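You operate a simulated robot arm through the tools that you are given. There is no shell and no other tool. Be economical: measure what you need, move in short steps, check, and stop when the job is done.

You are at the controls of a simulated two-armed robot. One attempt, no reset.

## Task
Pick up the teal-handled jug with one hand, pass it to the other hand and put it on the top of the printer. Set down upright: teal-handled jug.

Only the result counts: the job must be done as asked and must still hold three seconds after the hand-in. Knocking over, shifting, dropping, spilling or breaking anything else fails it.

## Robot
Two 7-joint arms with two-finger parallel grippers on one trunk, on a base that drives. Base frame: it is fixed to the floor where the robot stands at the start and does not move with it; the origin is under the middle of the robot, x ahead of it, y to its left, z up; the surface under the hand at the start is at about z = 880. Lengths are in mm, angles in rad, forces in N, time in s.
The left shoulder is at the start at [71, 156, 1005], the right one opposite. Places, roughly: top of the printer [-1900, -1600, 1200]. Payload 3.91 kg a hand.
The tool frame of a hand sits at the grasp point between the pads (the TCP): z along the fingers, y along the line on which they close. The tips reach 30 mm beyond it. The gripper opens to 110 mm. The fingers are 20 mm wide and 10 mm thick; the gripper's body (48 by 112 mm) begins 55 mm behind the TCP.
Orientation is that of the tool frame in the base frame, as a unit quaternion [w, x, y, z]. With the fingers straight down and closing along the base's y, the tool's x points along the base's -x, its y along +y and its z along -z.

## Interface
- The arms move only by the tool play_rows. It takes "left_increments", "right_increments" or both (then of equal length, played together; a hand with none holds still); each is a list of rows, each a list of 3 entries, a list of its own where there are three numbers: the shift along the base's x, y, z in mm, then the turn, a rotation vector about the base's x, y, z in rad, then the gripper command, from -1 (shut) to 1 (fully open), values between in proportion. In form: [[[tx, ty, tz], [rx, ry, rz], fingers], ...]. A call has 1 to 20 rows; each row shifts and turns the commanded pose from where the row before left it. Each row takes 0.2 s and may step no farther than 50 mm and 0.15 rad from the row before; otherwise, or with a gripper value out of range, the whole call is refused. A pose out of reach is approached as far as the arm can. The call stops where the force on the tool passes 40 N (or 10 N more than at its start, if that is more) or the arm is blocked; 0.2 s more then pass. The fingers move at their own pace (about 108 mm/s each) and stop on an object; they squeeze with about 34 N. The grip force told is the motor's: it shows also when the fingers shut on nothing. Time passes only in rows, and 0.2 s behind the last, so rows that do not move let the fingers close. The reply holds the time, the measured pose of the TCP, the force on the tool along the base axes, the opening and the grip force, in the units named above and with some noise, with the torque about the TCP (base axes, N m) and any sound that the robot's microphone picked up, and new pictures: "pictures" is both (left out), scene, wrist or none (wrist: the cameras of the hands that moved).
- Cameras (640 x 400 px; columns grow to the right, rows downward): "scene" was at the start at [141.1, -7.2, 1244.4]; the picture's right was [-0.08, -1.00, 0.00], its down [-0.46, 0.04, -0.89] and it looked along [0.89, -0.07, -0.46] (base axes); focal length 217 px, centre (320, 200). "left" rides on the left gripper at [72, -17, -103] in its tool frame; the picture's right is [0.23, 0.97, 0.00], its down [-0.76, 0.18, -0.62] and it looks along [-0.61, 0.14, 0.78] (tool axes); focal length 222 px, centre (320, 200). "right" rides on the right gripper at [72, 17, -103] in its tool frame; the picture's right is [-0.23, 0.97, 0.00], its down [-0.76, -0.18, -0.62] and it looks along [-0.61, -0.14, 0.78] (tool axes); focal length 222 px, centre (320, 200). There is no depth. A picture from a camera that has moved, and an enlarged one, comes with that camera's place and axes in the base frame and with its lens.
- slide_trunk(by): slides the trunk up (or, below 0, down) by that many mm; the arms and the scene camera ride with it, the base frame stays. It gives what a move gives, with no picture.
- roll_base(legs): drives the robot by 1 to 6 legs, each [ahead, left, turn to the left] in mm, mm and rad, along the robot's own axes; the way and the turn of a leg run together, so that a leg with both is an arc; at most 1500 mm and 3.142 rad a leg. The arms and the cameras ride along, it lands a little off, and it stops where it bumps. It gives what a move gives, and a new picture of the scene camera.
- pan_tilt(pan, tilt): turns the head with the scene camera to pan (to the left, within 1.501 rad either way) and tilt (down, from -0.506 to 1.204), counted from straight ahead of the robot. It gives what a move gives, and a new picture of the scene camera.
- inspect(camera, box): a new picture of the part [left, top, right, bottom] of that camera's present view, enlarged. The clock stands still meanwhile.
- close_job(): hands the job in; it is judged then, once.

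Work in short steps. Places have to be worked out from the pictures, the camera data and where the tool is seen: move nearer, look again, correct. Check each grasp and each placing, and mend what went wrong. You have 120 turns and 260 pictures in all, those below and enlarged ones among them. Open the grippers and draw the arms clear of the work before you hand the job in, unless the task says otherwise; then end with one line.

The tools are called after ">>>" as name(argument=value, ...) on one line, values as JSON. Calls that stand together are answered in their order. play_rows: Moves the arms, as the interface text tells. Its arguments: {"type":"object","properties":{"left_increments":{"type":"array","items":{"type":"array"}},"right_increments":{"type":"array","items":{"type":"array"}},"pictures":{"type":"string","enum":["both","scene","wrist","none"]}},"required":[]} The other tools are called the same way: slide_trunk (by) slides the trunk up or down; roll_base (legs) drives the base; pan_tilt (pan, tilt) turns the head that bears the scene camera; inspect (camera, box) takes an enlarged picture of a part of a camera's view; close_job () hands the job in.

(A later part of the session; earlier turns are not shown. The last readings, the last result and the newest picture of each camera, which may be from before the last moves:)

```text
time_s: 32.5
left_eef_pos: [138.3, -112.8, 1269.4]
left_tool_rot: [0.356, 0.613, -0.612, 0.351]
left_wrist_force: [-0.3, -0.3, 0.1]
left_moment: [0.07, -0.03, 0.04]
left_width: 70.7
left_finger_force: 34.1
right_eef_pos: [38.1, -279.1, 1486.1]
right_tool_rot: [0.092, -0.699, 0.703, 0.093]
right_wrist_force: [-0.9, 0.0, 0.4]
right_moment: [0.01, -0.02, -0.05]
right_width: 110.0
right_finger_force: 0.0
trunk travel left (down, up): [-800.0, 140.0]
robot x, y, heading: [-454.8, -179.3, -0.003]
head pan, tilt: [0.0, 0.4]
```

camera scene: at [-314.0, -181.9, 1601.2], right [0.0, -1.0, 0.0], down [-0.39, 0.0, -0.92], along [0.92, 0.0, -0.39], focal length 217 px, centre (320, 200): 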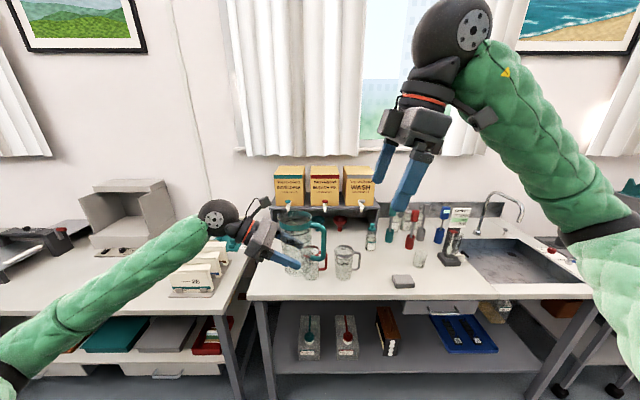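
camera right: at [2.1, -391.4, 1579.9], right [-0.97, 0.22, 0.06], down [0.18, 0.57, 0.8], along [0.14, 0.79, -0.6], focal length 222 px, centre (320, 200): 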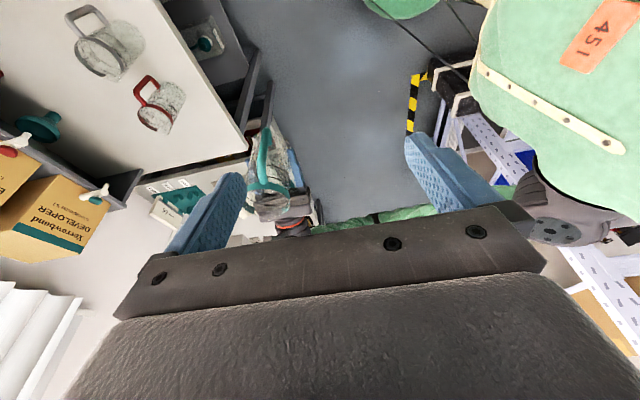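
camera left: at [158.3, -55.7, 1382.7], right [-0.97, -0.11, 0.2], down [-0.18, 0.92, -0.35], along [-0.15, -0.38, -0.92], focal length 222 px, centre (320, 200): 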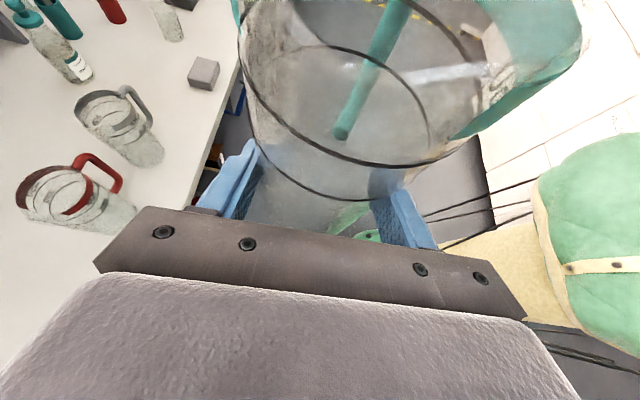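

Moves add to the measured pose, so I bring the right hand to a pre-grasp above the jug.

>>> play_rows(right_increments=[[[20, 25, -8], [0, 0, 0], 1], [[20, 25, -8], [0, 0, 0], 1], [[20, 25, -8], [0, 0, 0], 1], [[21, 25, -8], [0, 0, 0], 1], [[21, 24, -9], [0, 0, 0], 1], [[0, 0, 0], [0, 0, 0], 1]])

>>> inspect(camera="scene", box=[180, 100, 420, 300])

```text
time_s: 33.9
left_eef_pos: [141.7, -111.7, 1268.9]
left_tool_rot: [0.356, 0.614, -0.611, 0.351]
left_wrist_force: [-0.1, 0.0, -1.4]
left_moment: [0.05, -0.03, 0.0]
left_width: 70.4
left_finger_force: 33.7
right_eef_pos: [114.2, -144.3, 1451.3]
right_tool_rot: [0.092, -0.697, 0.705, 0.093]
right_wrist_force: [0.5, 0.8, 0.1]
right_moment: [0.02, -0.02, -0.01]
right_width: 110.1
right_finger_force: 0.1
right hand out of reach, approached as far as the arm can: row 3, 4, 5
trunk travel left (down, up): [-800.0, 140.0]
robot x, y, heading: [-456.1, -181.9, -0.007]
head pan, tilt: [0.0, 0.4]
camera scene: at [-314.1, -182.3, 1601.3], right [-0.01, -1.0, 0.0], down [-0.39, 0.0, -0.92], along [0.92, 0.0, -0.39], focal length 217 px, centre (320, 200)
camera right: at [96.7, -240.1, 1532.4], right [-0.97, 0.23, 0.06], down [0.19, 0.57, 0.8], along [0.15, 0.79, -0.6], focal length 222 px, centre (320, 200)
```

scene: 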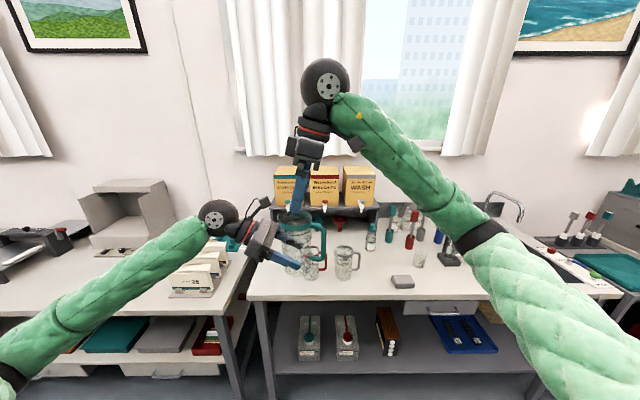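
right: 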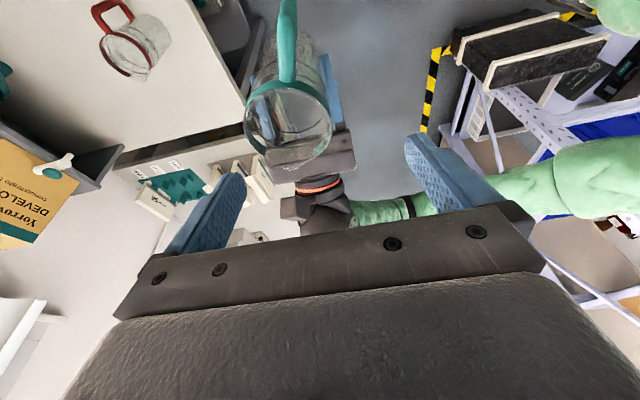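

```text
2.00 times, centred on (300, 200) of scene
camera zoom: at [-314.1, -182.3, 1601.3], right [-0.01, -1.0, 0.0], down [-0.39, 0.0, -0.92], along [0.92, 0.0, -0.39], focal length 434 px, centre (360, 200)
```

zoom: 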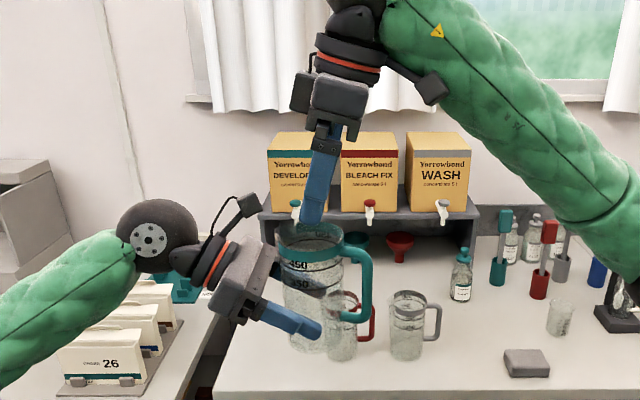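

The right arm can't reach that far at this height. I bring the jug nearer to the robot and lower with the left hand.

>>> play_rows(left_increments=[[[-12, -5, -15], [0, 0, 0], -1], [[-12, -5, -15], [0, 0, 0], -1], [[-12, -5, -15], [0, 0, 0], -1], [[-12, -5, -15], [0, 0, 0], -1], [[-12, 0, -10], [0, 0, 0], -1], [[0, 0, 0], [0, 0, 0], -1]])

>>> inspect(camera="right", box=[160, 0, 480, 200])

```text
time_s: 35.2
left_eef_pos: [79.1, -131.0, 1199.9]
left_tool_rot: [0.356, 0.614, -0.611, 0.351]
left_wrist_force: [1.0, 0.2, -1.4]
left_moment: [-0.02, -0.01, 0.01]
left_width: 70.6
left_finger_force: 34.0
right_eef_pos: [114.0, -143.8, 1450.7]
right_tool_rot: [0.09, -0.698, 0.704, 0.094]
right_wrist_force: [-0.1, 1.3, 0.1]
right_moment: [0.01, -0.01, 0.0]
right_width: 109.9
right_finger_force: 0.0
trunk travel left (down, up): [-800.0, 140.0]
robot x, y, heading: [-454.7, -179.7, -0.006]
head pan, tilt: [0.0, 0.4]
camera scene: at [-313.8, -181.5, 1601.3], right [-0.01, -1.0, 0.0], down [-0.39, 0.0, -0.92], along [0.92, 0.0, -0.39], focal length 217 px, centre (320, 200)
camera left: at [98.2, -76.1, 1313.4], right [-0.97, -0.11, 0.2], down [-0.18, 0.92, -0.35], along [-0.15, -0.37, -0.92], focal length 222 px, centre (320, 200)
```

scene: 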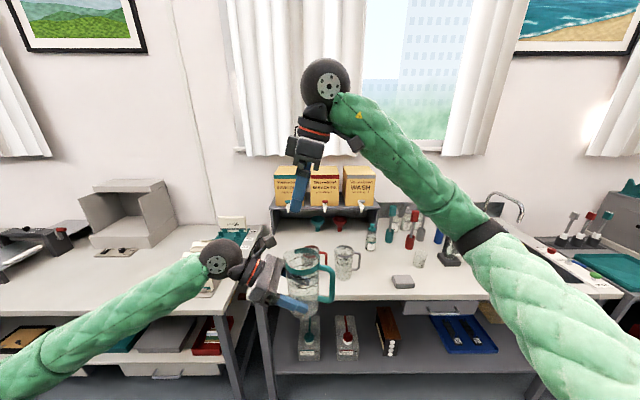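
left: 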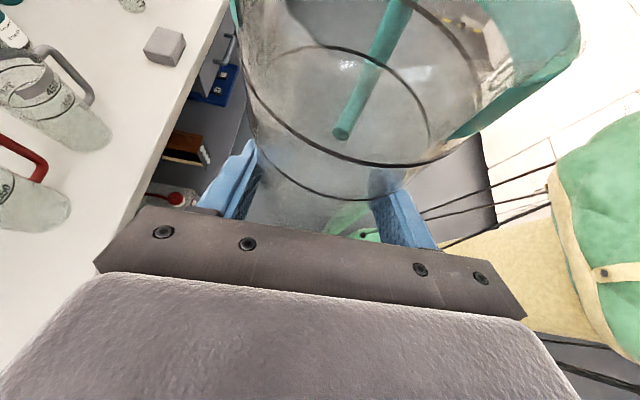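

```text
2.00 times, centred on (320, 100) of right
camera zoom: at [96.8, -239.6, 1532.5], right [-0.97, 0.23, 0.06], down [0.19, 0.57, 0.8], along [0.15, 0.79, -0.6], focal length 444 px, centre (320, 400)
```

zoom: 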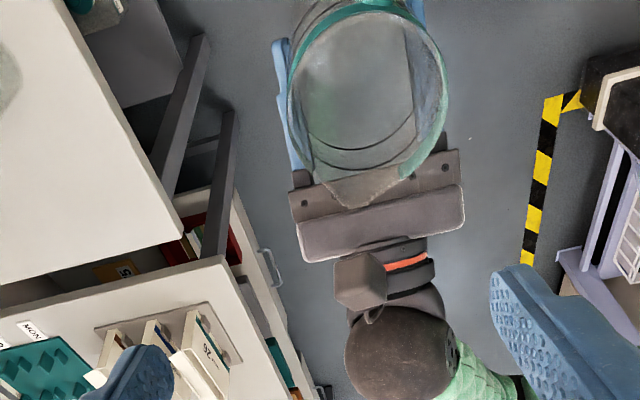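

From the right camera the rim centre is at about [79, -149, 1290]. I move the right hand to pre-grasp on that axis.

>>> play_rows(right_increments=[[[-12, -10, -27], [0, 0, 0], 1], [[-12, -10, -27], [0, 0, 0], 1], [[-11, -10, -27], [0, 0, 0], 1], [[0, 0, 0], [0, 0, 0], 1]])

>>> inspect(camera="scene", box=[200, 100, 400, 340])

```text
time_s: 36.2
left_eef_pos: [78.8, -129.5, 1200.1]
left_tool_rot: [0.356, 0.613, -0.612, 0.351]
left_wrist_force: [-0.5, 0.1, -0.4]
left_moment: [0.01, 0.0, 0.01]
left_width: 70.5
left_finger_force: 34.0
right_eef_pos: [80.0, -175.1, 1367.7]
right_tool_rot: [0.092, -0.699, 0.703, 0.092]
right_wrist_force: [0.6, -0.3, -0.4]
right_moment: [0.02, -0.03, 0.0]
right_width: 109.8
right_finger_force: 0.0
trunk travel left (down, up): [-800.0, 140.0]
robot x, y, heading: [-456.6, -181.9, -0.009]
head pan, tilt: [0.0, 0.4]
camera scene: at [-314.1, -180.9, 1601.3], right [-0.01, -1.0, 0.0], down [-0.39, 0.0, -0.92], along [0.92, -0.01, -0.39], focal length 217 px, centre (320, 200)
camera right: at [62.7, -270.7, 1448.7], right [-0.97, 0.22, 0.06], down [0.18, 0.57, 0.8], along [0.14, 0.79, -0.6], focal length 222 px, centre (320, 200)
```

scene: 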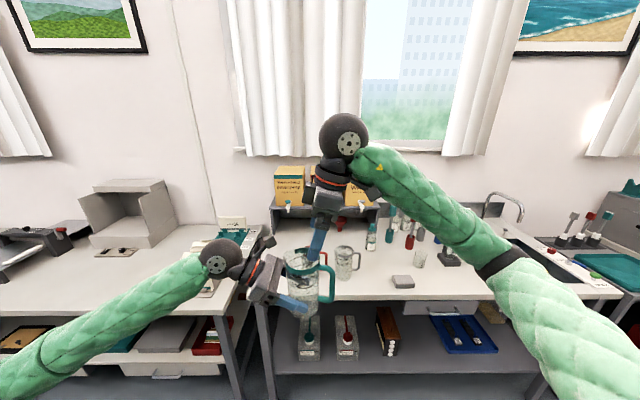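
right: 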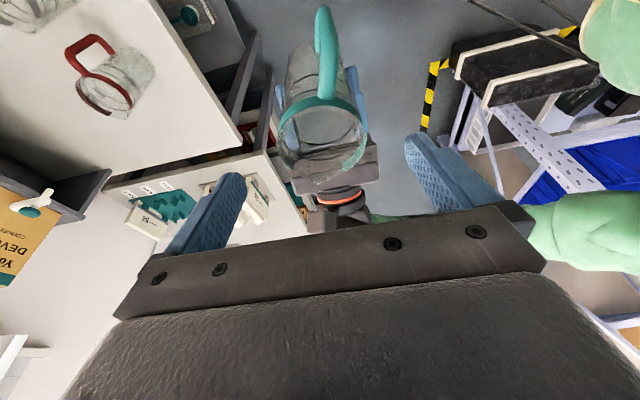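

```text
1.67 times, centred on (300, 220) of scene
camera zoom: at [-314.1, -180.9, 1601.3], right [-0.01, -1.0, 0.0], down [-0.39, 0.0, -0.92], along [0.92, -0.01, -0.39], focal length 362 px, centre (353, 167)
```

zoom: 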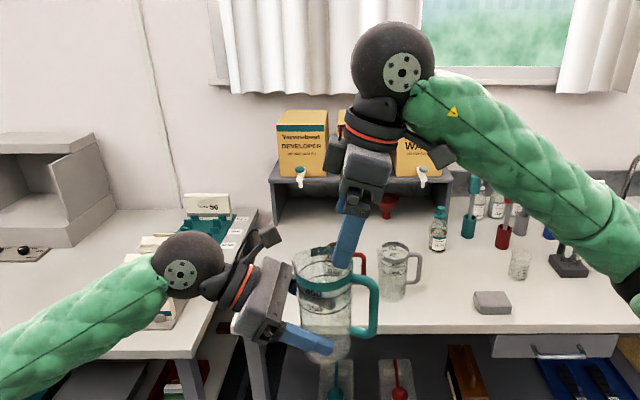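

The rim is confirmed at [78, -150]. I descend along the tool axis around the rim.

>>> play_rows(right_increments=[[[-0.5, 6.4, -24], [0, 0, 0], 1], [[-0.5, 6.4, -24], [0, 0, 0], 1], [[0, 6.4, -24], [0, 0, 0], 1], [[0, 6, -22], [0, 0, 0], 1], [[0, 0, 0], [0, 0, 0], 1]])

>>> inspect(camera="scene", box=[220, 150, 400, 340])

```text
time_s: 37.5
left_eef_pos: [78.7, -128.6, 1199.9]
left_tool_rot: [0.356, 0.614, -0.611, 0.351]
left_wrist_force: [0.2, 0.5, -1.4]
left_moment: [0.03, -0.02, -0.01]
left_width: 70.4
left_finger_force: 34.2
right_eef_pos: [82.1, -162.2, 1320.5]
right_tool_rot: [0.09, -0.696, 0.706, 0.095]
right_wrist_force: [0.1, 0.4, -0.2]
right_moment: [-0.01, 0.01, 0.02]
right_width: 110.2
right_finger_force: 0.0
right hand out of reach, approached as far as the arm can: row 3, 4
trunk travel left (down, up): [-800.0, 140.0]
robot x, y, heading: [-454.2, -181.9, -0.009]
head pan, tilt: [0.0, 0.4]
camera scene: at [-314.1, -181.4, 1601.3], right [-0.01, -1.0, 0.0], down [-0.39, 0.0, -0.92], along [0.92, 0.0, -0.39], focal length 217 px, centre (320, 200)
camera right: at [64.4, -257.0, 1402.1], right [-0.97, 0.23, 0.07], down [0.19, 0.57, 0.8], along [0.15, 0.79, -0.6], focal length 222 px, centre (320, 200)
```

scene: 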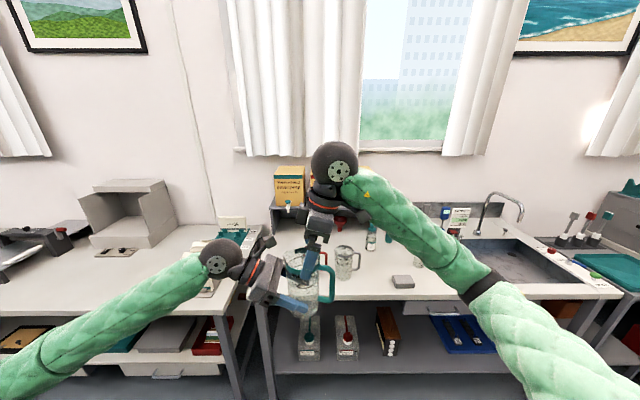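
right: 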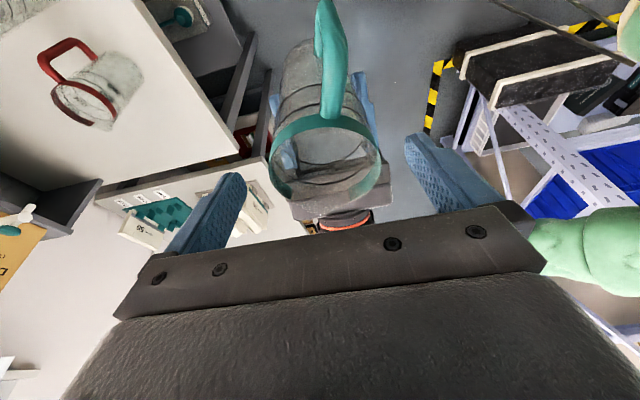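

```text
2.11 times, centred on (310, 245) of scene
camera zoom: at [-314.1, -181.4, 1601.3], right [-0.01, -1.0, 0.0], down [-0.39, 0.0, -0.92], along [0.92, 0.0, -0.39], focal length 457 px, centre (341, 105)
```

zoom: 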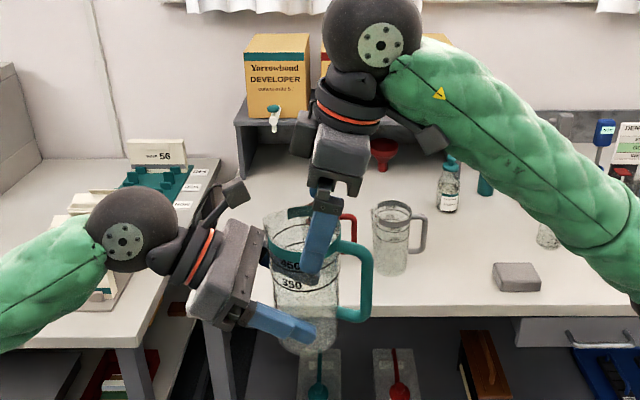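

A wrist limit blocks the full 90° yaw here. I back off along the axis, reduce the yaw by about 35° so the fingers still clear the handle, and look again.

>>> play_rows(right_increments=[[[0, -5, 20], [0, 0, 0], 1], [[0, -8, 28], [0, 0.03, -0.12], 1], [[0, 0, 0], [0, 0.036, -0.135], 1], [[0, 0, 0], [0, 0.036, -0.135], 1], [[0, 0, 0], [0, 0.036, -0.135], 1], [[0, 0, 0], [0, 0.02, -0.07], 1], [[0, 0, 0], [0, 0, 0], 1]])

```text
time_s: 39.0
left_eef_pos: [79.2, -129.8, 1200.3]
left_tool_rot: [0.356, 0.613, -0.611, 0.351]
left_wrist_force: [0.5, -0.2, -0.4]
left_moment: [0.0, -0.01, 0.02]
left_width: 70.4
left_finger_force: 34.1
right_eef_pos: [80.9, -176.1, 1369.9]
right_tool_rot: [0.06, -0.453, 0.882, 0.116]
right_wrist_force: [-0.4, 0.4, 0.8]
right_moment: [0.0, 0.0, -0.01]
right_width: 110.1
right_finger_force: 0.1
trunk travel left (down, up): [-800.0, 140.0]
robot x, y, heading: [-458.3, -178.7, -0.004]
head pan, tilt: [0.0, 0.4]
camera scene: at [-314.2, -181.4, 1601.3], right [-0.01, -1.0, 0.0], down [-0.39, 0.0, -0.92], along [0.92, -0.01, -0.39], focal length 217 px, centre (320, 200)
camera right: at [24.9, -249.6, 1457.5], right [-0.66, 0.73, 0.19], down [0.59, 0.34, 0.74], along [0.47, 0.6, -0.65], focal length 222 px, centre (320, 200)
```

scene: 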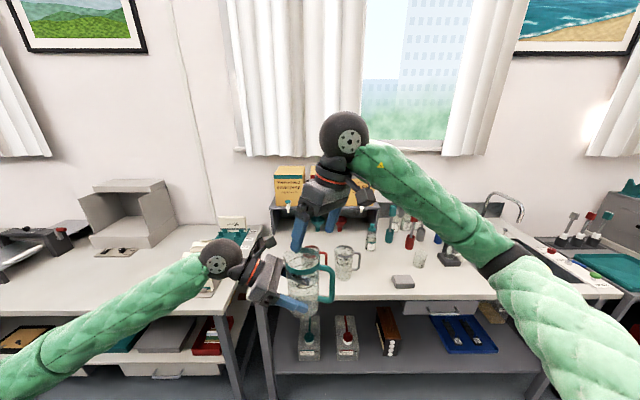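
right: 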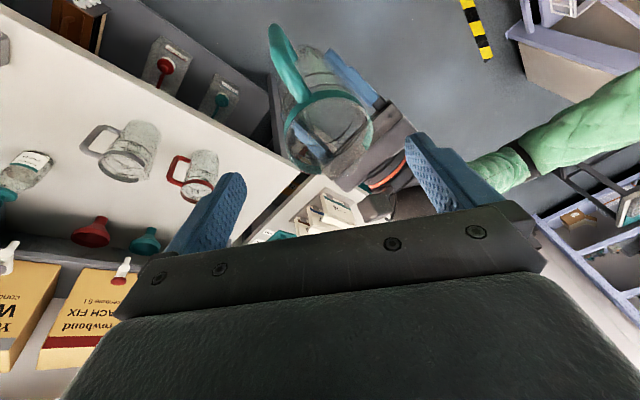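

The yaw is now free. I straighten the closing axis so the pads sit flat on the vertical wall, and line up at [67, -166].

>>> play_rows(right_increments=[[[-7, 5, 0], [-0.043, -0.0615, 0], 1], [[-7, 5, 0], [-0.043, -0.0615, 0], 1], [[0, 0, 0], [0, 0, 0], 1]], pictures="wrist")

```text
time_s: 39.9
left_eef_pos: [80.2, -130.6, 1199.8]
left_tool_rot: [0.356, 0.613, -0.611, 0.352]
left_wrist_force: [-0.3, -0.4, 0.3]
left_moment: [-0.01, 0.01, 0.0]
left_width: 70.1
left_finger_force: 34.6
right_eef_pos: [65.6, -166.5, 1369.1]
right_tool_rot: [0.095, -0.461, 0.881, 0.049]
right_wrist_force: [0.4, 0.7, 0.2]
right_moment: [-0.01, -0.01, -0.03]
right_width: 110.3
right_finger_force: 0.1
trunk travel left (down, up): [-800.0, 140.0]
robot x, y, heading: [-457.2, -181.7, -0.007]
head pan, tilt: [0.0, 0.4]
camera right: at [0.0, -233.4, 1455.5], right [-0.67, 0.74, 0.05], down [0.49, 0.4, 0.77], along [0.55, 0.54, -0.64], focal length 222 px, centre (320, 200)
```

right: 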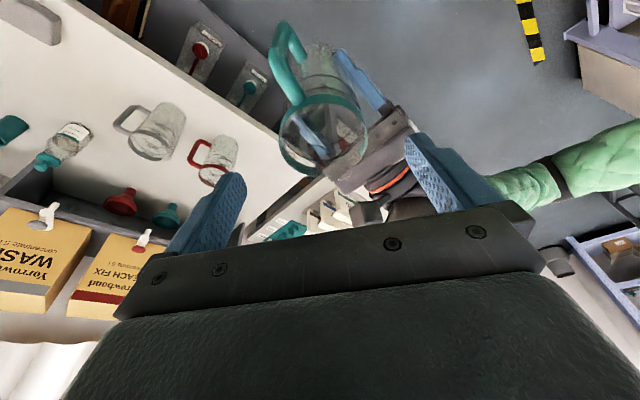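

Aligned: the axis passes through the rim centre [76, -151]. I descend.

>>> play_rows(right_increments=[[[3, 4, -24], [0, 0, 0], 1], [[3, 4, -24], [0, 0, 0], 1], [[3, 4, -24], [0, 0, 0], 1], [[2.5, 4, -22], [0, 0, 0], 1], [[0, 0, 0], [0, 0, 0], 1]])

>>> inspect(camera="scene", box=[220, 150, 400, 340])

```text
time_s: 41.0
left_eef_pos: [79.4, -129.7, 1199.8]
left_tool_rot: [0.356, 0.613, -0.612, 0.351]
left_wrist_force: [0.2, -0.2, -0.7]
left_moment: [0.02, 0.04, 0.02]
left_width: 70.2
left_finger_force: 34.1
right_eef_pos: [78.7, -150.6, 1273.9]
right_tool_rot: [0.094, -0.461, 0.881, 0.049]
right_wrist_force: [-0.8, 0.4, 0.0]
right_moment: [-0.01, 0.0, -0.03]
right_width: 110.0
right_finger_force: 0.0
trunk travel left (down, up): [-800.0, 140.0]
robot x, y, heading: [-459.0, -178.3, -0.005]
head pan, tilt: [0.0, 0.4]
camera scene: at [-314.5, -181.2, 1601.4], right [-0.01, -1.0, 0.0], down [-0.39, 0.0, -0.92], along [0.92, -0.01, -0.39], focal length 217 px, centre (320, 200)
camera right: at [12.2, -216.0, 1360.3], right [-0.67, 0.74, 0.05], down [0.49, 0.4, 0.77], along [0.55, 0.54, -0.64], focal length 222 px, centre (320, 200)
```

scene: 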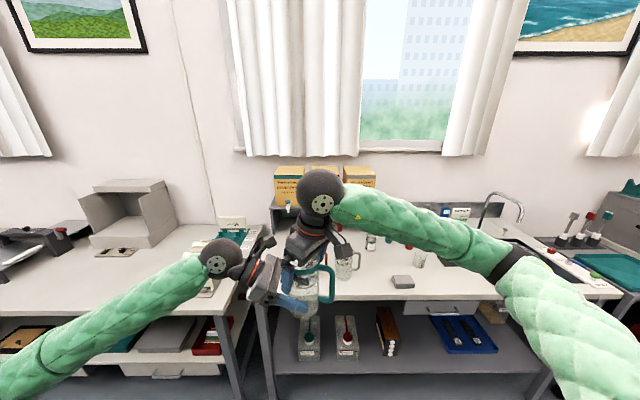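
right: 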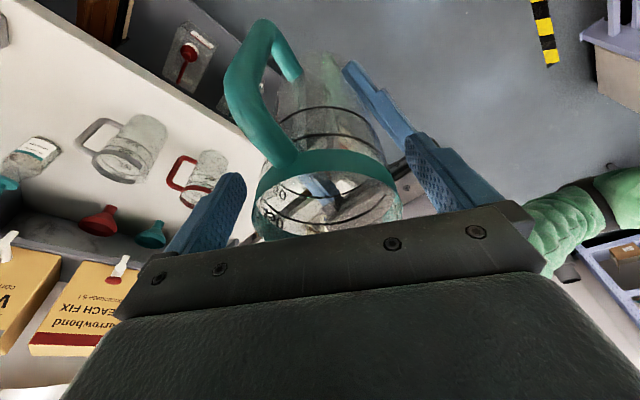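

```text
2.11 times, centred on (310, 245) of scene
camera zoom: at [-314.5, -181.2, 1601.4], right [-0.01, -1.0, 0.0], down [-0.39, 0.0, -0.92], along [0.92, -0.01, -0.39], focal length 457 px, centre (341, 105)
```

zoom: 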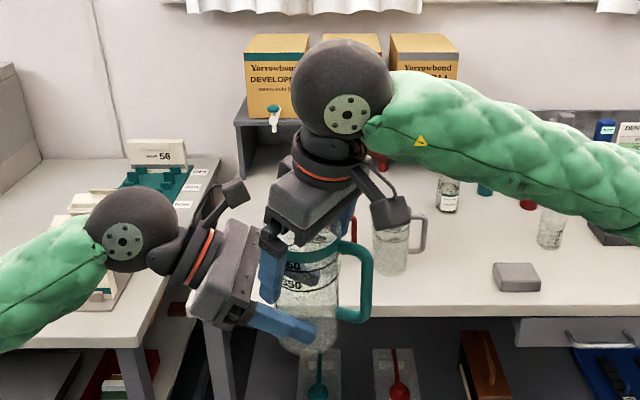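

The right fingers straddle the rim well clear of the left hand and the handle, so I close the right gripper.

>>> play_rows(right_increments=[[[0, 0, 0], [0, 0, 0], 0.4], [[0, 0, 0], [0, 0, 0], 0.2], [[0, 0, 0], [0, 0, 0], -0.3], [[0, 0, 0], [0, 0, 0], -1], [[0, 0, 0], [0, 0, 0], -1]])

```text
time_s: 42.2
left_eef_pos: [80.3, -129.0, 1200.4]
left_tool_rot: [0.356, 0.613, -0.611, 0.351]
left_wrist_force: [21.8, -23.1, -3.9]
left_moment: [0.54, 0.39, 1.0]
left_width: 69.8
left_finger_force: 34.2
right_eef_pos: [78.5, -150.3, 1274.2]
right_tool_rot: [0.094, -0.462, 0.88, 0.05]
right_wrist_force: [-21.7, 22.8, 2.7]
right_moment: [1.28, 1.19, -0.54]
right_width: 73.1
right_finger_force: 33.8
trunk travel left (down, up): [-800.0, 140.0]
robot x, y, heading: [-457.2, -179.2, -0.002]
head pan, tilt: [0.0, 0.4]
camera scene: at [-314.2, -181.4, 1601.3], right [-0.01, -1.0, 0.0], down [-0.39, 0.0, -0.92], along [0.92, 0.0, -0.39], focal length 217 px, centre (320, 200)
camera right: at [12.1, -216.0, 1360.4], right [-0.68, 0.74, 0.05], down [0.49, 0.4, 0.77], along [0.55, 0.54, -0.64], focal length 222 px, centre (320, 200)
```

scene: 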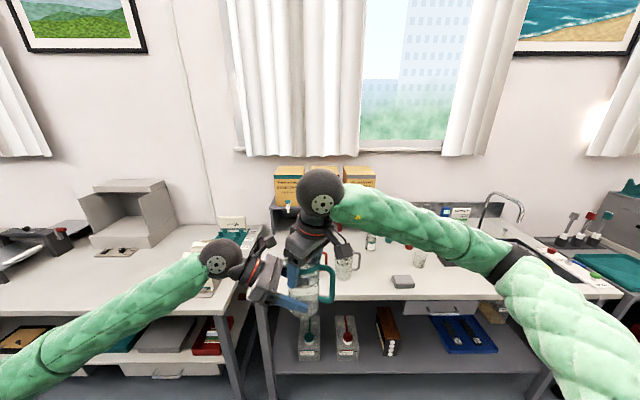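
right: 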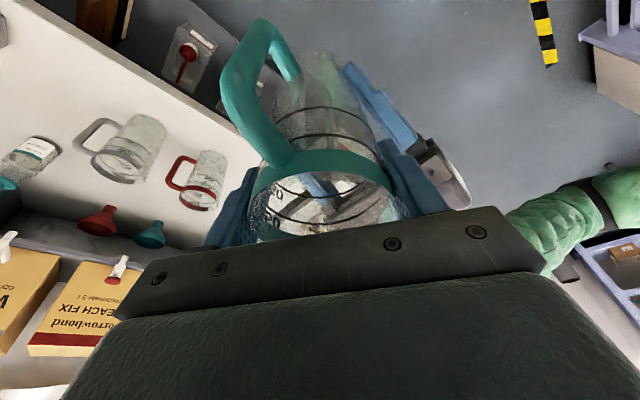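

It is held at 73 mm, but the two hands push against each other by about 30 N along the closing line. I ease the right hand a few mm to relieve that before releasing the left.

>>> play_rows(right_increments=[[[-1.5, 1.5, 0], [0, 0, 0], -1], [[0, 0, 0], [0, 0, 0], -1]], pictures="none")

```text
time_s: 42.9
left_eef_pos: [78.7, -130.5, 1198.8]
left_tool_rot: [0.356, 0.614, -0.611, 0.351]
left_wrist_force: [10.0, 4.2, -2.9]
left_moment: [-0.37, -0.2, 0.81]
left_width: 69.8
left_finger_force: 33.9
right_eef_pos: [77.7, -149.1, 1274.4]
right_tool_rot: [0.094, -0.462, 0.881, 0.049]
right_wrist_force: [-9.9, -3.8, 2.2]
right_moment: [0.15, 0.93, -0.67]
right_width: 72.7
right_finger_force: 33.4
trunk travel left (down, up): [-800.0, 140.0]
robot x, y, heading: [-457.8, -183.2, -0.004]
head pan, tilt: [0.0, 0.4]
```

The forces are much lower now. I open the left hand, wait, and then draw it straight away to +y.

>>> play_rows(left_increments=[[[0, 0, 0], [0, 0, 0], 0], [[0, 0, 0], [0, 0, 0], 0.5], [[0, 0, 0], [0, 0, 0], 1], [[0, 0, 0], [0, 0, 0], 1], [[0, 20, 0], [0, 0, 0], 1], [[0, 30, 0], [0, 0, 0], 1], [[0, 40, 0], [0, 0, 0], 1], [[0, 40, 0], [0, 0, 0], 1], [[0, 40, 0], [0, 0, 0], 1]])

>>> inspect(camera="scene", box=[220, 150, 400, 340])

```text
time_s: 44.9
left_eef_pos: [80.8, 41.2, 1200.9]
left_tool_rot: [-0.357, -0.612, 0.612, -0.351]
left_wrist_force: [-0.2, 0.5, 0.8]
left_moment: [0.03, -0.01, 0.0]
left_width: 109.6
left_finger_force: 0.0
right_eef_pos: [77.7, -148.9, 1274.4]
right_tool_rot: [0.095, -0.461, 0.881, 0.048]
right_wrist_force: [0.2, 0.3, 0.4]
right_moment: [0.02, 0.0, 0.01]
right_width: 72.6
right_finger_force: 34.2
trunk travel left (down, up): [-800.0, 140.0]
robot x, y, heading: [-455.1, -181.1, -0.006]
head pan, tilt: [0.0, 0.4]
camera scene: at [-315.3, -180.8, 1601.4], right [-0.01, -1.0, 0.0], down [-0.39, 0.0, -0.92], along [0.92, -0.01, -0.39], focal length 217 px, centre (320, 200)
camera left: at [98.7, 95.9, 1315.1], right [-0.97, -0.11, 0.2], down [-0.18, 0.92, -0.35], along [-0.15, -0.37, -0.92], focal length 222 px, centre (320, 200)
```

scene: 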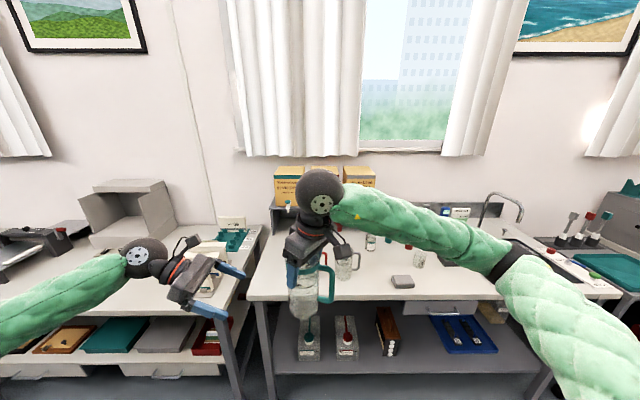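
left: 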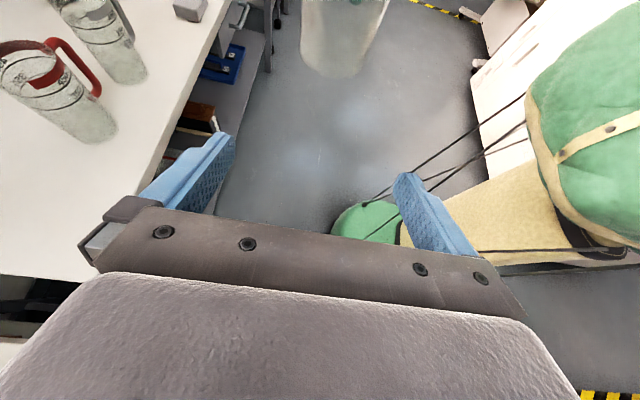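

```text
2.11 times, centred on (310, 245) of scene
camera zoom: at [-315.3, -180.8, 1601.4], right [-0.01, -1.0, 0.0], down [-0.39, 0.0, -0.92], along [0.92, -0.01, -0.39], focal length 457 px, centre (341, 105)
```

zoom: 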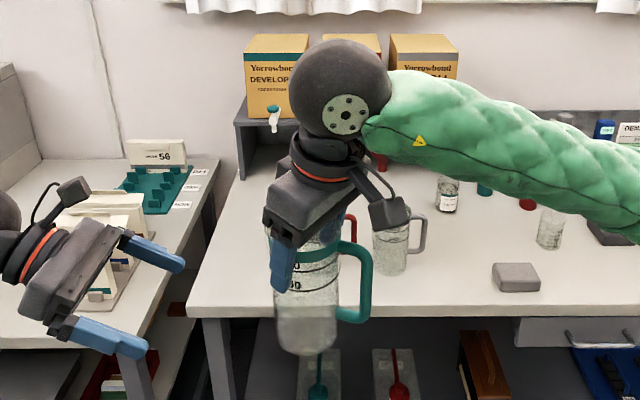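

The handover worked. Before driving I look around to the right and left.

>>> pan_tilt(pan=-1.5, tilt=0.5)

>>> pan_tilt(pan=1.5, tilt=0.5)

```text
time_s: 46.5
left_eef_pos: [82.1, 41.4, 1202.3]
left_tool_rot: [0.356, 0.613, -0.611, 0.352]
left_wrist_force: [-0.1, -0.4, 0.1]
left_moment: [-0.02, -0.03, -0.03]
left_width: 110.3
left_finger_force: 0.0
right_eef_pos: [78.0, -148.6, 1273.3]
right_tool_rot: [0.094, -0.462, 0.88, 0.049]
right_wrist_force: [-0.2, -0.8, 0.5]
right_moment: [0.01, -0.02, -0.01]
right_width: 72.8
right_finger_force: 34.1
trunk travel left (down, up): [-800.0, 140.0]
robot x, y, heading: [-456.9, -183.1, -0.007]
head pan, tilt: [-1.499, 0.499]
camera scene: at [-400.9, -271.5, 1592.3], right [-1.0, -0.07, 0.0], down [-0.03, 0.48, -0.88], along [0.06, -0.88, -0.48], focal length 217 px, centre (320, 200)
```

scene: 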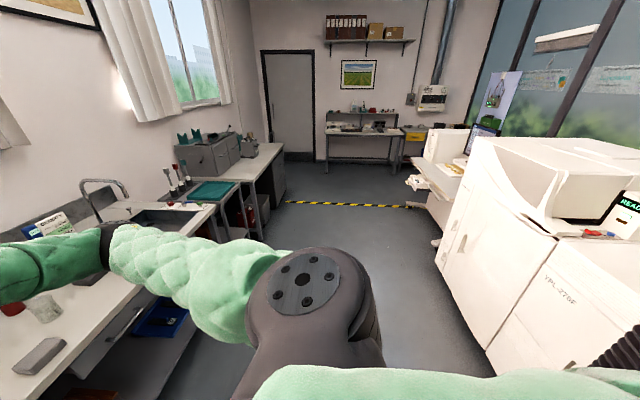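

```text
time_s: 49.0
left_eef_pos: [80.9, 40.7, 1201.3]
left_tool_rot: [0.356, 0.613, -0.612, 0.35]
left_wrist_force: [0.1, -0.4, -0.1]
left_moment: [-0.01, 0.0, -0.02]
left_width: 110.1
left_finger_force: 0.1
right_eef_pos: [76.6, -148.9, 1274.3]
right_tool_rot: [0.094, -0.461, 0.881, 0.049]
right_wrist_force: [-0.2, -0.7, 0.1]
right_moment: [0.03, 0.04, -0.01]
right_width: 72.4
right_finger_force: 33.7
trunk travel left (down, up): [-800.0, 140.0]
robot x, y, heading: [-459.8, -182.8, -0.004]
head pan, tilt: [1.499, 0.499]
camera scene: at [-399.9, -90.1, 1592.2], right [1.0, -0.08, 0.0], down [-0.04, -0.48, -0.88], along [0.07, 0.88, -0.48], focal length 217 px, centre (320, 200)
```

scene: 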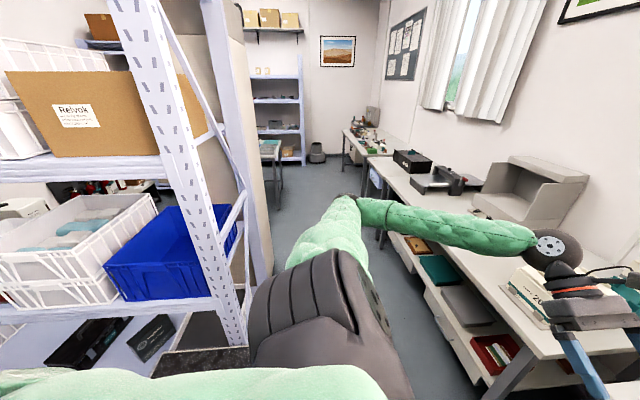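

The printer is the big white machine to the right and rear, with its front face at x ≈ -1500. I raise the trunk, turn right to face -y, and drive down the aisle.

>>> slide_trunk(by=138)

>>> pan_tilt(pan=-0.6, tilt=0.55)

>>> roll_base(legs=[[0, 0, -1.571]])

```text
time_s: 50.7
left_eef_pos: [79.7, 41.6, 1338.1]
left_tool_rot: [0.356, 0.613, -0.612, 0.351]
left_wrist_force: [-1.1, 0.4, -0.7]
left_moment: [0.0, 0.0, 0.0]
left_width: 109.9
left_finger_force: 0.1
right_eef_pos: [78.0, -148.5, 1411.4]
right_tool_rot: [0.095, -0.461, 0.881, 0.05]
right_wrist_force: [0.1, -0.6, -0.6]
right_moment: [0.03, -0.02, 0.03]
right_width: 72.1
right_finger_force: 34.2
trunk travel left (down, up): [-938.0, 2.0]
robot x, y, heading: [-456.0, -179.9, -0.004]
head pan, tilt: [1.499, 0.499]
```

```text
time_s: 52.7
left_eef_pos: [80.7, 42.1, 1338.1]
left_tool_rot: [0.356, 0.613, -0.612, 0.35]
left_wrist_force: [-0.6, 0.0, 0.3]
left_moment: [-0.02, 0.02, -0.01]
left_width: 109.9
left_finger_force: 0.0
right_eef_pos: [78.0, -147.2, 1412.9]
right_tool_rot: [0.095, -0.461, 0.881, 0.05]
right_wrist_force: [0.8, 0.3, -1.7]
right_moment: [0.04, 0.01, -0.02]
right_width: 72.3
right_finger_force: 33.7
trunk travel left (down, up): [-938.0, 2.0]
robot x, y, heading: [-456.8, -176.7, -0.008]
head pan, tilt: [-0.6, 0.55]
camera scene: at [-333.0, -231.8, 1725.6], right [-0.57, -0.82, 0.0], down [-0.43, 0.3, -0.85], along [0.7, -0.49, -0.52], focal length 217 px, centre (320, 200)
```

scene: 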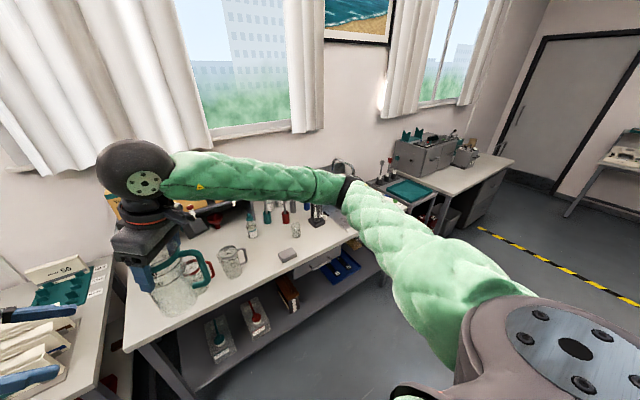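

```text
time_s: 57.0
left_eef_pos: [-241.9, -721.4, 1338.8]
left_tool_rot: [-0.5, 0.004, 0.866, 0.007]
left_wrist_force: [-0.9, -0.6, 0.3]
left_moment: [0.0, 0.01, 0.04]
left_width: 110.0
left_finger_force: 0.0
right_eef_pos: [-431.9, -715.6, 1412.7]
right_tool_rot: [0.101, 0.303, 0.947, -0.032]
right_wrist_force: [-0.2, 0.3, -1.4]
right_moment: [0.0, -0.03, 0.02]
right_width: 71.7
right_finger_force: 34.3
trunk travel left (down, up): [-938.0, 2.0]
robot x, y, heading: [-455.6, -182.2, -1.588]
head pan, tilt: [-0.6, 0.55]
camera scene: at [-510.3, -304.8, 1725.6], right [-0.81, 0.58, 0.0], down [0.3, 0.43, -0.85], along [-0.49, -0.69, -0.52], focal length 217 px, centre (320, 200)
```

scene: 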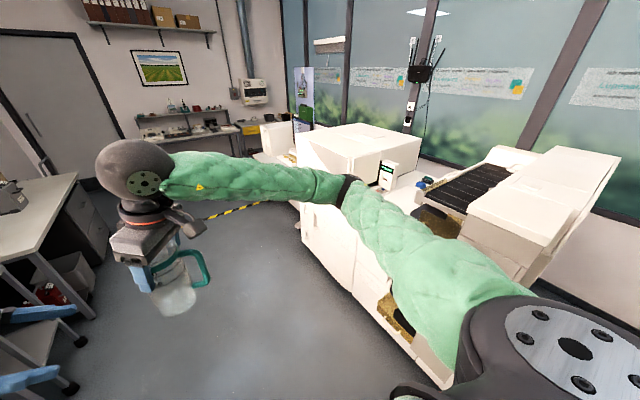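

The top of the printer is the white box at about [-1700..., -1550, 1200]. I drive 1400 ahead along the aisle and then turn right to face it.

>>> roll_base(legs=[[1380, 0, 0], [0, 0, -1.555]])

>>> pan_tilt(pan=0.0, tilt=0.5)

```text
time_s: 67.6
left_eef_pos: [-1019.1, -1769.1, 1339.6]
left_tool_rot: [-0.35, 0.613, 0.611, 0.357]
left_wrist_force: [-0.3, -0.3, 0.8]
left_moment: [0.0, 0.02, 0.0]
left_width: 109.9
left_finger_force: 0.1
right_eef_pos: [-1017.3, -1578.7, 1412.1]
right_tool_rot: [0.049, 0.882, 0.459, -0.094]
right_wrist_force: [0.3, -0.4, -1.3]
right_moment: [0.0, 0.0, 0.0]
right_width: 71.9
right_finger_force: 33.7
trunk travel left (down, up): [-938.0, 2.0]
robot x, y, heading: [-479.8, -1549.2, 3.134]
head pan, tilt: [-0.6, 0.55]
camera scene: at [-606.3, -1498.7, 1725.6], right [0.57, 0.82, 0.0], down [0.43, -0.3, -0.85], along [-0.7, 0.49, -0.52], focal length 217 px, centre (320, 200)
```

scene: 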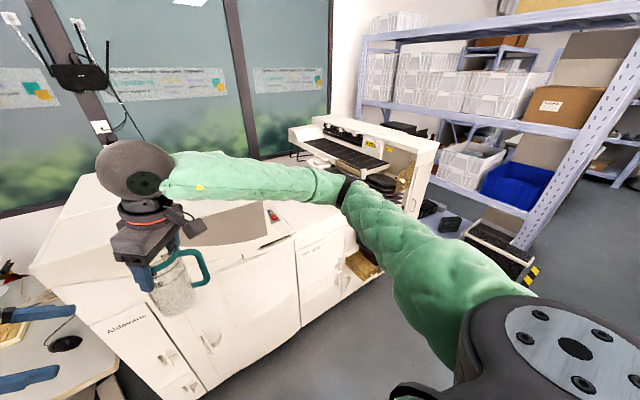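

```text
time_s: 68.6
left_eef_pos: [-1020.0, -1769.6, 1338.0]
left_tool_rot: [-0.35, 0.613, 0.612, 0.357]
left_wrist_force: [-0.1, -0.4, 0.0]
left_moment: [0.02, 0.0, -0.01]
left_width: 109.8
left_finger_force: 0.1
right_eef_pos: [-1016.1, -1579.1, 1412.6]
right_tool_rot: [0.048, 0.882, 0.459, -0.094]
right_wrist_force: [-0.2, -0.5, -0.6]
right_moment: [-0.04, 0.01, 0.03]
right_width: 71.7
right_finger_force: 34.0
trunk travel left (down, up): [-938.0, 2.0]
robot x, y, heading: [-478.6, -1550.8, 3.131]
head pan, tilt: [0.0, 0.499]
camera scene: at [-623.7, -1549.2, 1730.2], right [0.01, 1.0, 0.0], down [0.48, -0.01, -0.88], along [-0.88, 0.01, -0.48], focal length 217 px, centre (320, 200)
```

scene: 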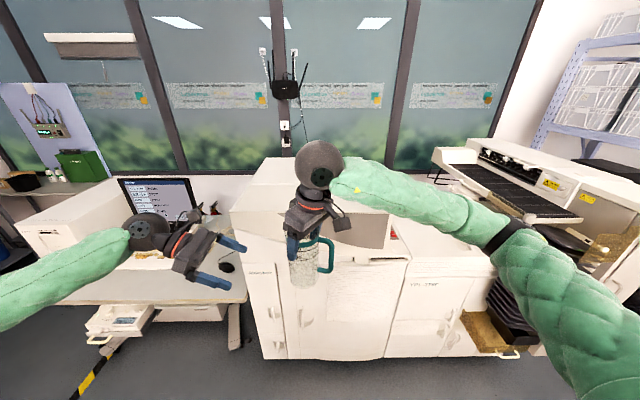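

I am facing the printer: its top spans about x -1500..-2290 and y -1960..-1220. I pull the left arm back and up, then approach partway and look again.

>>> play_rows(left_increments=[[[25, 0, 25], [0, 0, 0], 1], [[25, 0, 25], [0, 0, 0], 1], [[25, 0, 25], [0, 0, 0], 1], [[25, 0, 25], [0, 0, 0], 1], [[25, 0, 25], [0, 0, 0], 1], [[0, 0, 0], [0, 0, 0], 1]], pictures="none")

>>> roll_base(legs=[[350, 0, 0]])

```text
time_s: 70.0
left_eef_pos: [-911.9, -1777.7, 1468.1]
left_tool_rot: [-0.35, 0.613, 0.611, 0.358]
left_wrist_force: [-0.8, -0.1, 0.3]
left_moment: [0.0, -0.01, -0.02]
left_width: 110.1
left_finger_force: 0.1
left hand out of reach, approached as far as the arm can: row 5
right_eef_pos: [-1016.4, -1579.0, 1411.8]
right_tool_rot: [0.049, 0.882, 0.459, -0.094]
right_wrist_force: [0.7, 0.0, -1.4]
right_moment: [-0.01, -0.02, 0.01]
right_width: 71.9
right_finger_force: 33.8
trunk travel left (down, up): [-938.0, 2.0]
robot x, y, heading: [-483.1, -1549.7, 3.13]
head pan, tilt: [0.0, 0.499]
```

```text
time_s: 72.3
left_eef_pos: [-1261.8, -1776.1, 1467.9]
left_tool_rot: [-0.351, 0.612, 0.613, 0.356]
left_wrist_force: [-0.8, 0.3, -0.5]
left_moment: [0.0, -0.03, 0.0]
left_width: 110.1
left_finger_force: 0.0
right_eef_pos: [-1366.9, -1579.2, 1412.4]
right_tool_rot: [0.05, 0.881, 0.461, -0.094]
right_wrist_force: [0.0, -0.2, -1.4]
right_moment: [0.05, 0.03, 0.01]
right_width: 71.6
right_finger_force: 34.4
trunk travel left (down, up): [-938.0, 2.0]
robot x, y, heading: [-836.1, -1547.8, 3.136]
head pan, tilt: [0.0, 0.499]
camera scene: at [-975.6, -1546.9, 1730.4], right [0.01, 1.0, 0.0], down [0.48, 0.0, -0.88], along [-0.88, 0.01, -0.48], focal length 217 px, centre (320, 200)
```

scene: 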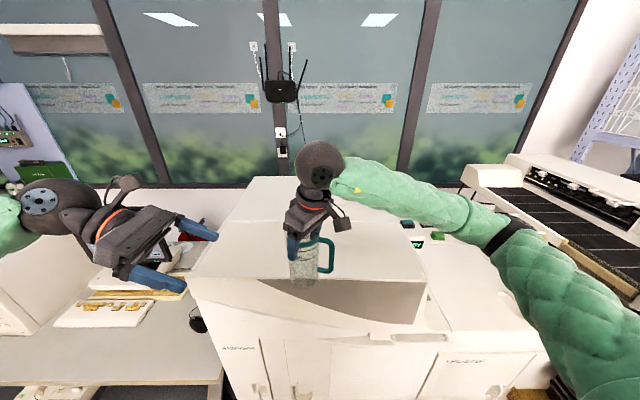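

The printer top is clear, and its height is somewhere in 1200–1260. I raise the right hand for clearance, then approach another 200 mm.

>>> play_rows(right_increments=[[[0, 0, 20], [0, 0, 0], -1], [[0, 0, 20], [0, 0, 0], -1], [[0, 0, 20], [0, 0, 0], -1], [[0, 0, 0], [0, 0, 0], -1]], pictures="none")

>>> roll_base(legs=[[200, 0, 0]])

>>> pan_tilt(pan=0.0, tilt=0.7)

```text
time_s: 73.3
left_eef_pos: [-1263.4, -1776.2, 1468.7]
left_tool_rot: [-0.351, 0.612, 0.612, 0.357]
left_wrist_force: [-0.8, 0.8, 0.2]
left_moment: [-0.02, 0.04, -0.02]
left_width: 110.1
left_finger_force: 0.0
right_eef_pos: [-1368.2, -1581.3, 1471.8]
right_tool_rot: [0.05, 0.881, 0.461, -0.095]
right_wrist_force: [-0.4, 0.9, -0.7]
right_moment: [-0.04, -0.01, 0.04]
right_width: 71.5
right_finger_force: 33.6
trunk travel left (down, up): [-938.0, 2.0]
robot x, y, heading: [-833.6, -1546.0, 3.141]
head pan, tilt: [0.0, 0.499]
```

```text
time_s: 74.9
left_eef_pos: [-1458.3, -1777.1, 1468.5]
left_tool_rot: [-0.352, 0.61, 0.615, 0.355]
left_wrist_force: [-0.3, -0.1, -0.1]
left_moment: [-0.01, 0.0, 0.01]
left_width: 110.2
left_finger_force: 0.0
right_eef_pos: [-1564.3, -1582.7, 1473.7]
right_tool_rot: [0.049, 0.879, 0.464, -0.096]
right_wrist_force: [0.0, -0.4, -0.3]
right_moment: [-0.03, 0.03, 0.0]
right_width: 71.3
right_finger_force: 33.7
trunk travel left (down, up): [-938.0, 2.0]
robot x, y, heading: [-1037.1, -1545.6, -3.141]
head pan, tilt: [0.0, 0.499]
camera scene: at [-1171.4, -1547.2, 1730.6], right [0.0, 1.0, 0.0], down [0.48, 0.0, -0.88], along [-0.88, 0.0, -0.48], focal length 217 px, centre (320, 200)
```

scene: 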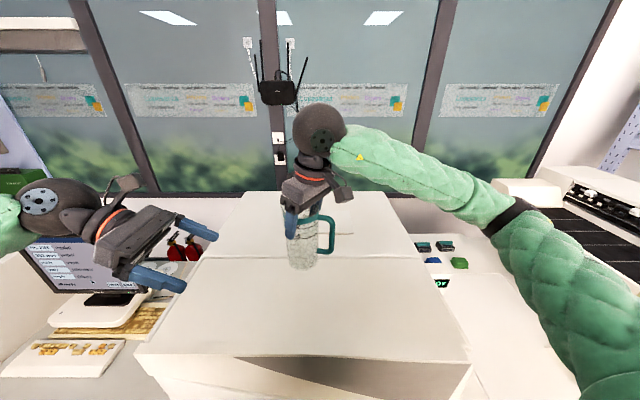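

```text
time_s: 75.6
left_eef_pos: [-1461.5, -1778.7, 1467.0]
left_tool_rot: [-0.351, 0.61, 0.615, 0.355]
left_wrist_force: [-0.3, 0.4, -0.2]
left_moment: [-0.02, -0.01, -0.01]
left_width: 110.2
left_finger_force: 0.1
right_eef_pos: [-1567.2, -1581.2, 1471.8]
right_tool_rot: [0.051, 0.879, 0.465, -0.094]
right_wrist_force: [-0.7, 0.2, -2.0]
right_moment: [-0.02, -0.03, 0.01]
right_width: 71.1
right_finger_force: 34.3
trunk travel left (down, up): [-938.0, 2.0]
robot x, y, heading: [-1030.5, -1546.5, -3.139]
head pan, tilt: [0.0, 0.7]
camera scene: at [-1170.2, -1547.3, 1712.4], right [0.0, 1.0, 0.0], down [0.64, 0.0, -0.76], along [-0.76, 0.0, -0.64], focal length 217 px, centre (320, 200)
```

scene: 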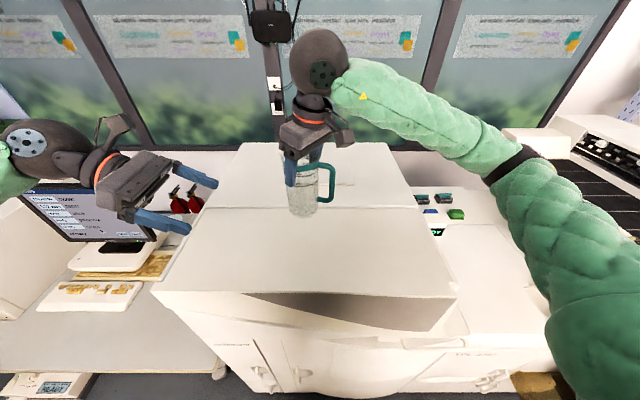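

The printer top has a seam at x ≈ -1726. I'd like to set the jug on the rear part, nearer the stated centre, so I check the gap between my base and the printer front.

>>> pan_tilt(pan=0.0, tilt=1.2)

>>> inspect(camera="right", box=[0, 0, 640, 400])

```text
time_s: 76.5
left_eef_pos: [-1459.8, -1777.3, 1467.8]
left_tool_rot: [-0.352, 0.61, 0.615, 0.356]
left_wrist_force: [0.1, 0.5, 0.0]
left_moment: [-0.02, 0.03, 0.04]
left_width: 109.9
left_finger_force: 0.1
right_eef_pos: [-1566.4, -1583.3, 1471.9]
right_tool_rot: [0.05, 0.879, 0.464, -0.094]
right_wrist_force: [0.4, -0.5, -0.2]
right_moment: [0.0, 0.03, -0.02]
right_width: 71.8
right_finger_force: 34.0
trunk travel left (down, up): [-938.0, 2.0]
robot x, y, heading: [-1029.7, -1548.3, -3.143]
head pan, tilt: [0.0, 1.201]
camera scene: at [-1138.6, -1547.2, 1676.7], right [0.0, 1.0, 0.0], down [0.93, 0.0, -0.36], along [-0.36, 0.0, -0.93], focal length 217 px, centre (320, 200)
```

scene: 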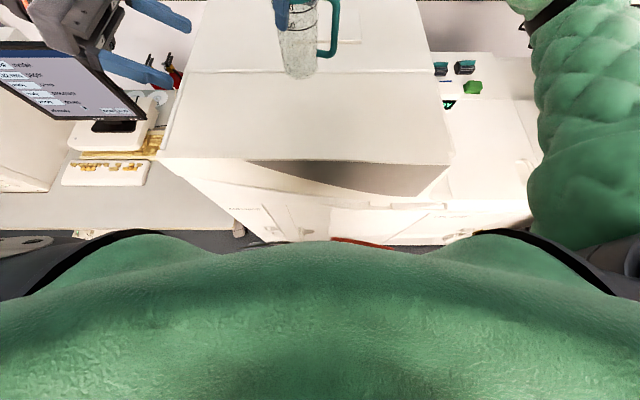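

```text
1.00 times, centred on (320, 200) of right (not enlarged: the box is as wide or as high as the picture)
camera zoom: at [-1499.6, -1514.7, 1558.2], right [0.68, -0.73, 0.05], down [-0.49, -0.41, 0.77], along [-0.55, -0.55, -0.64], focal length 222 px, centre (320, 200)
```

zoom: 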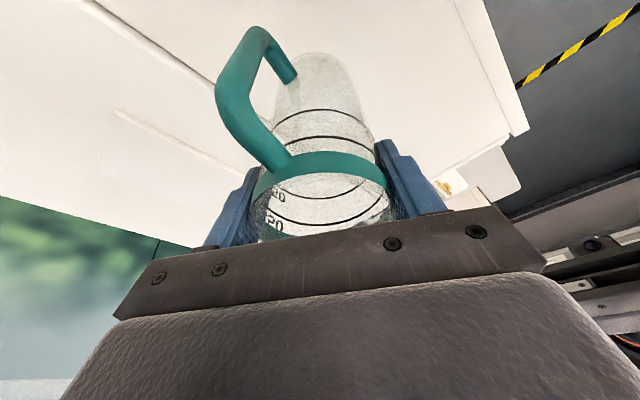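

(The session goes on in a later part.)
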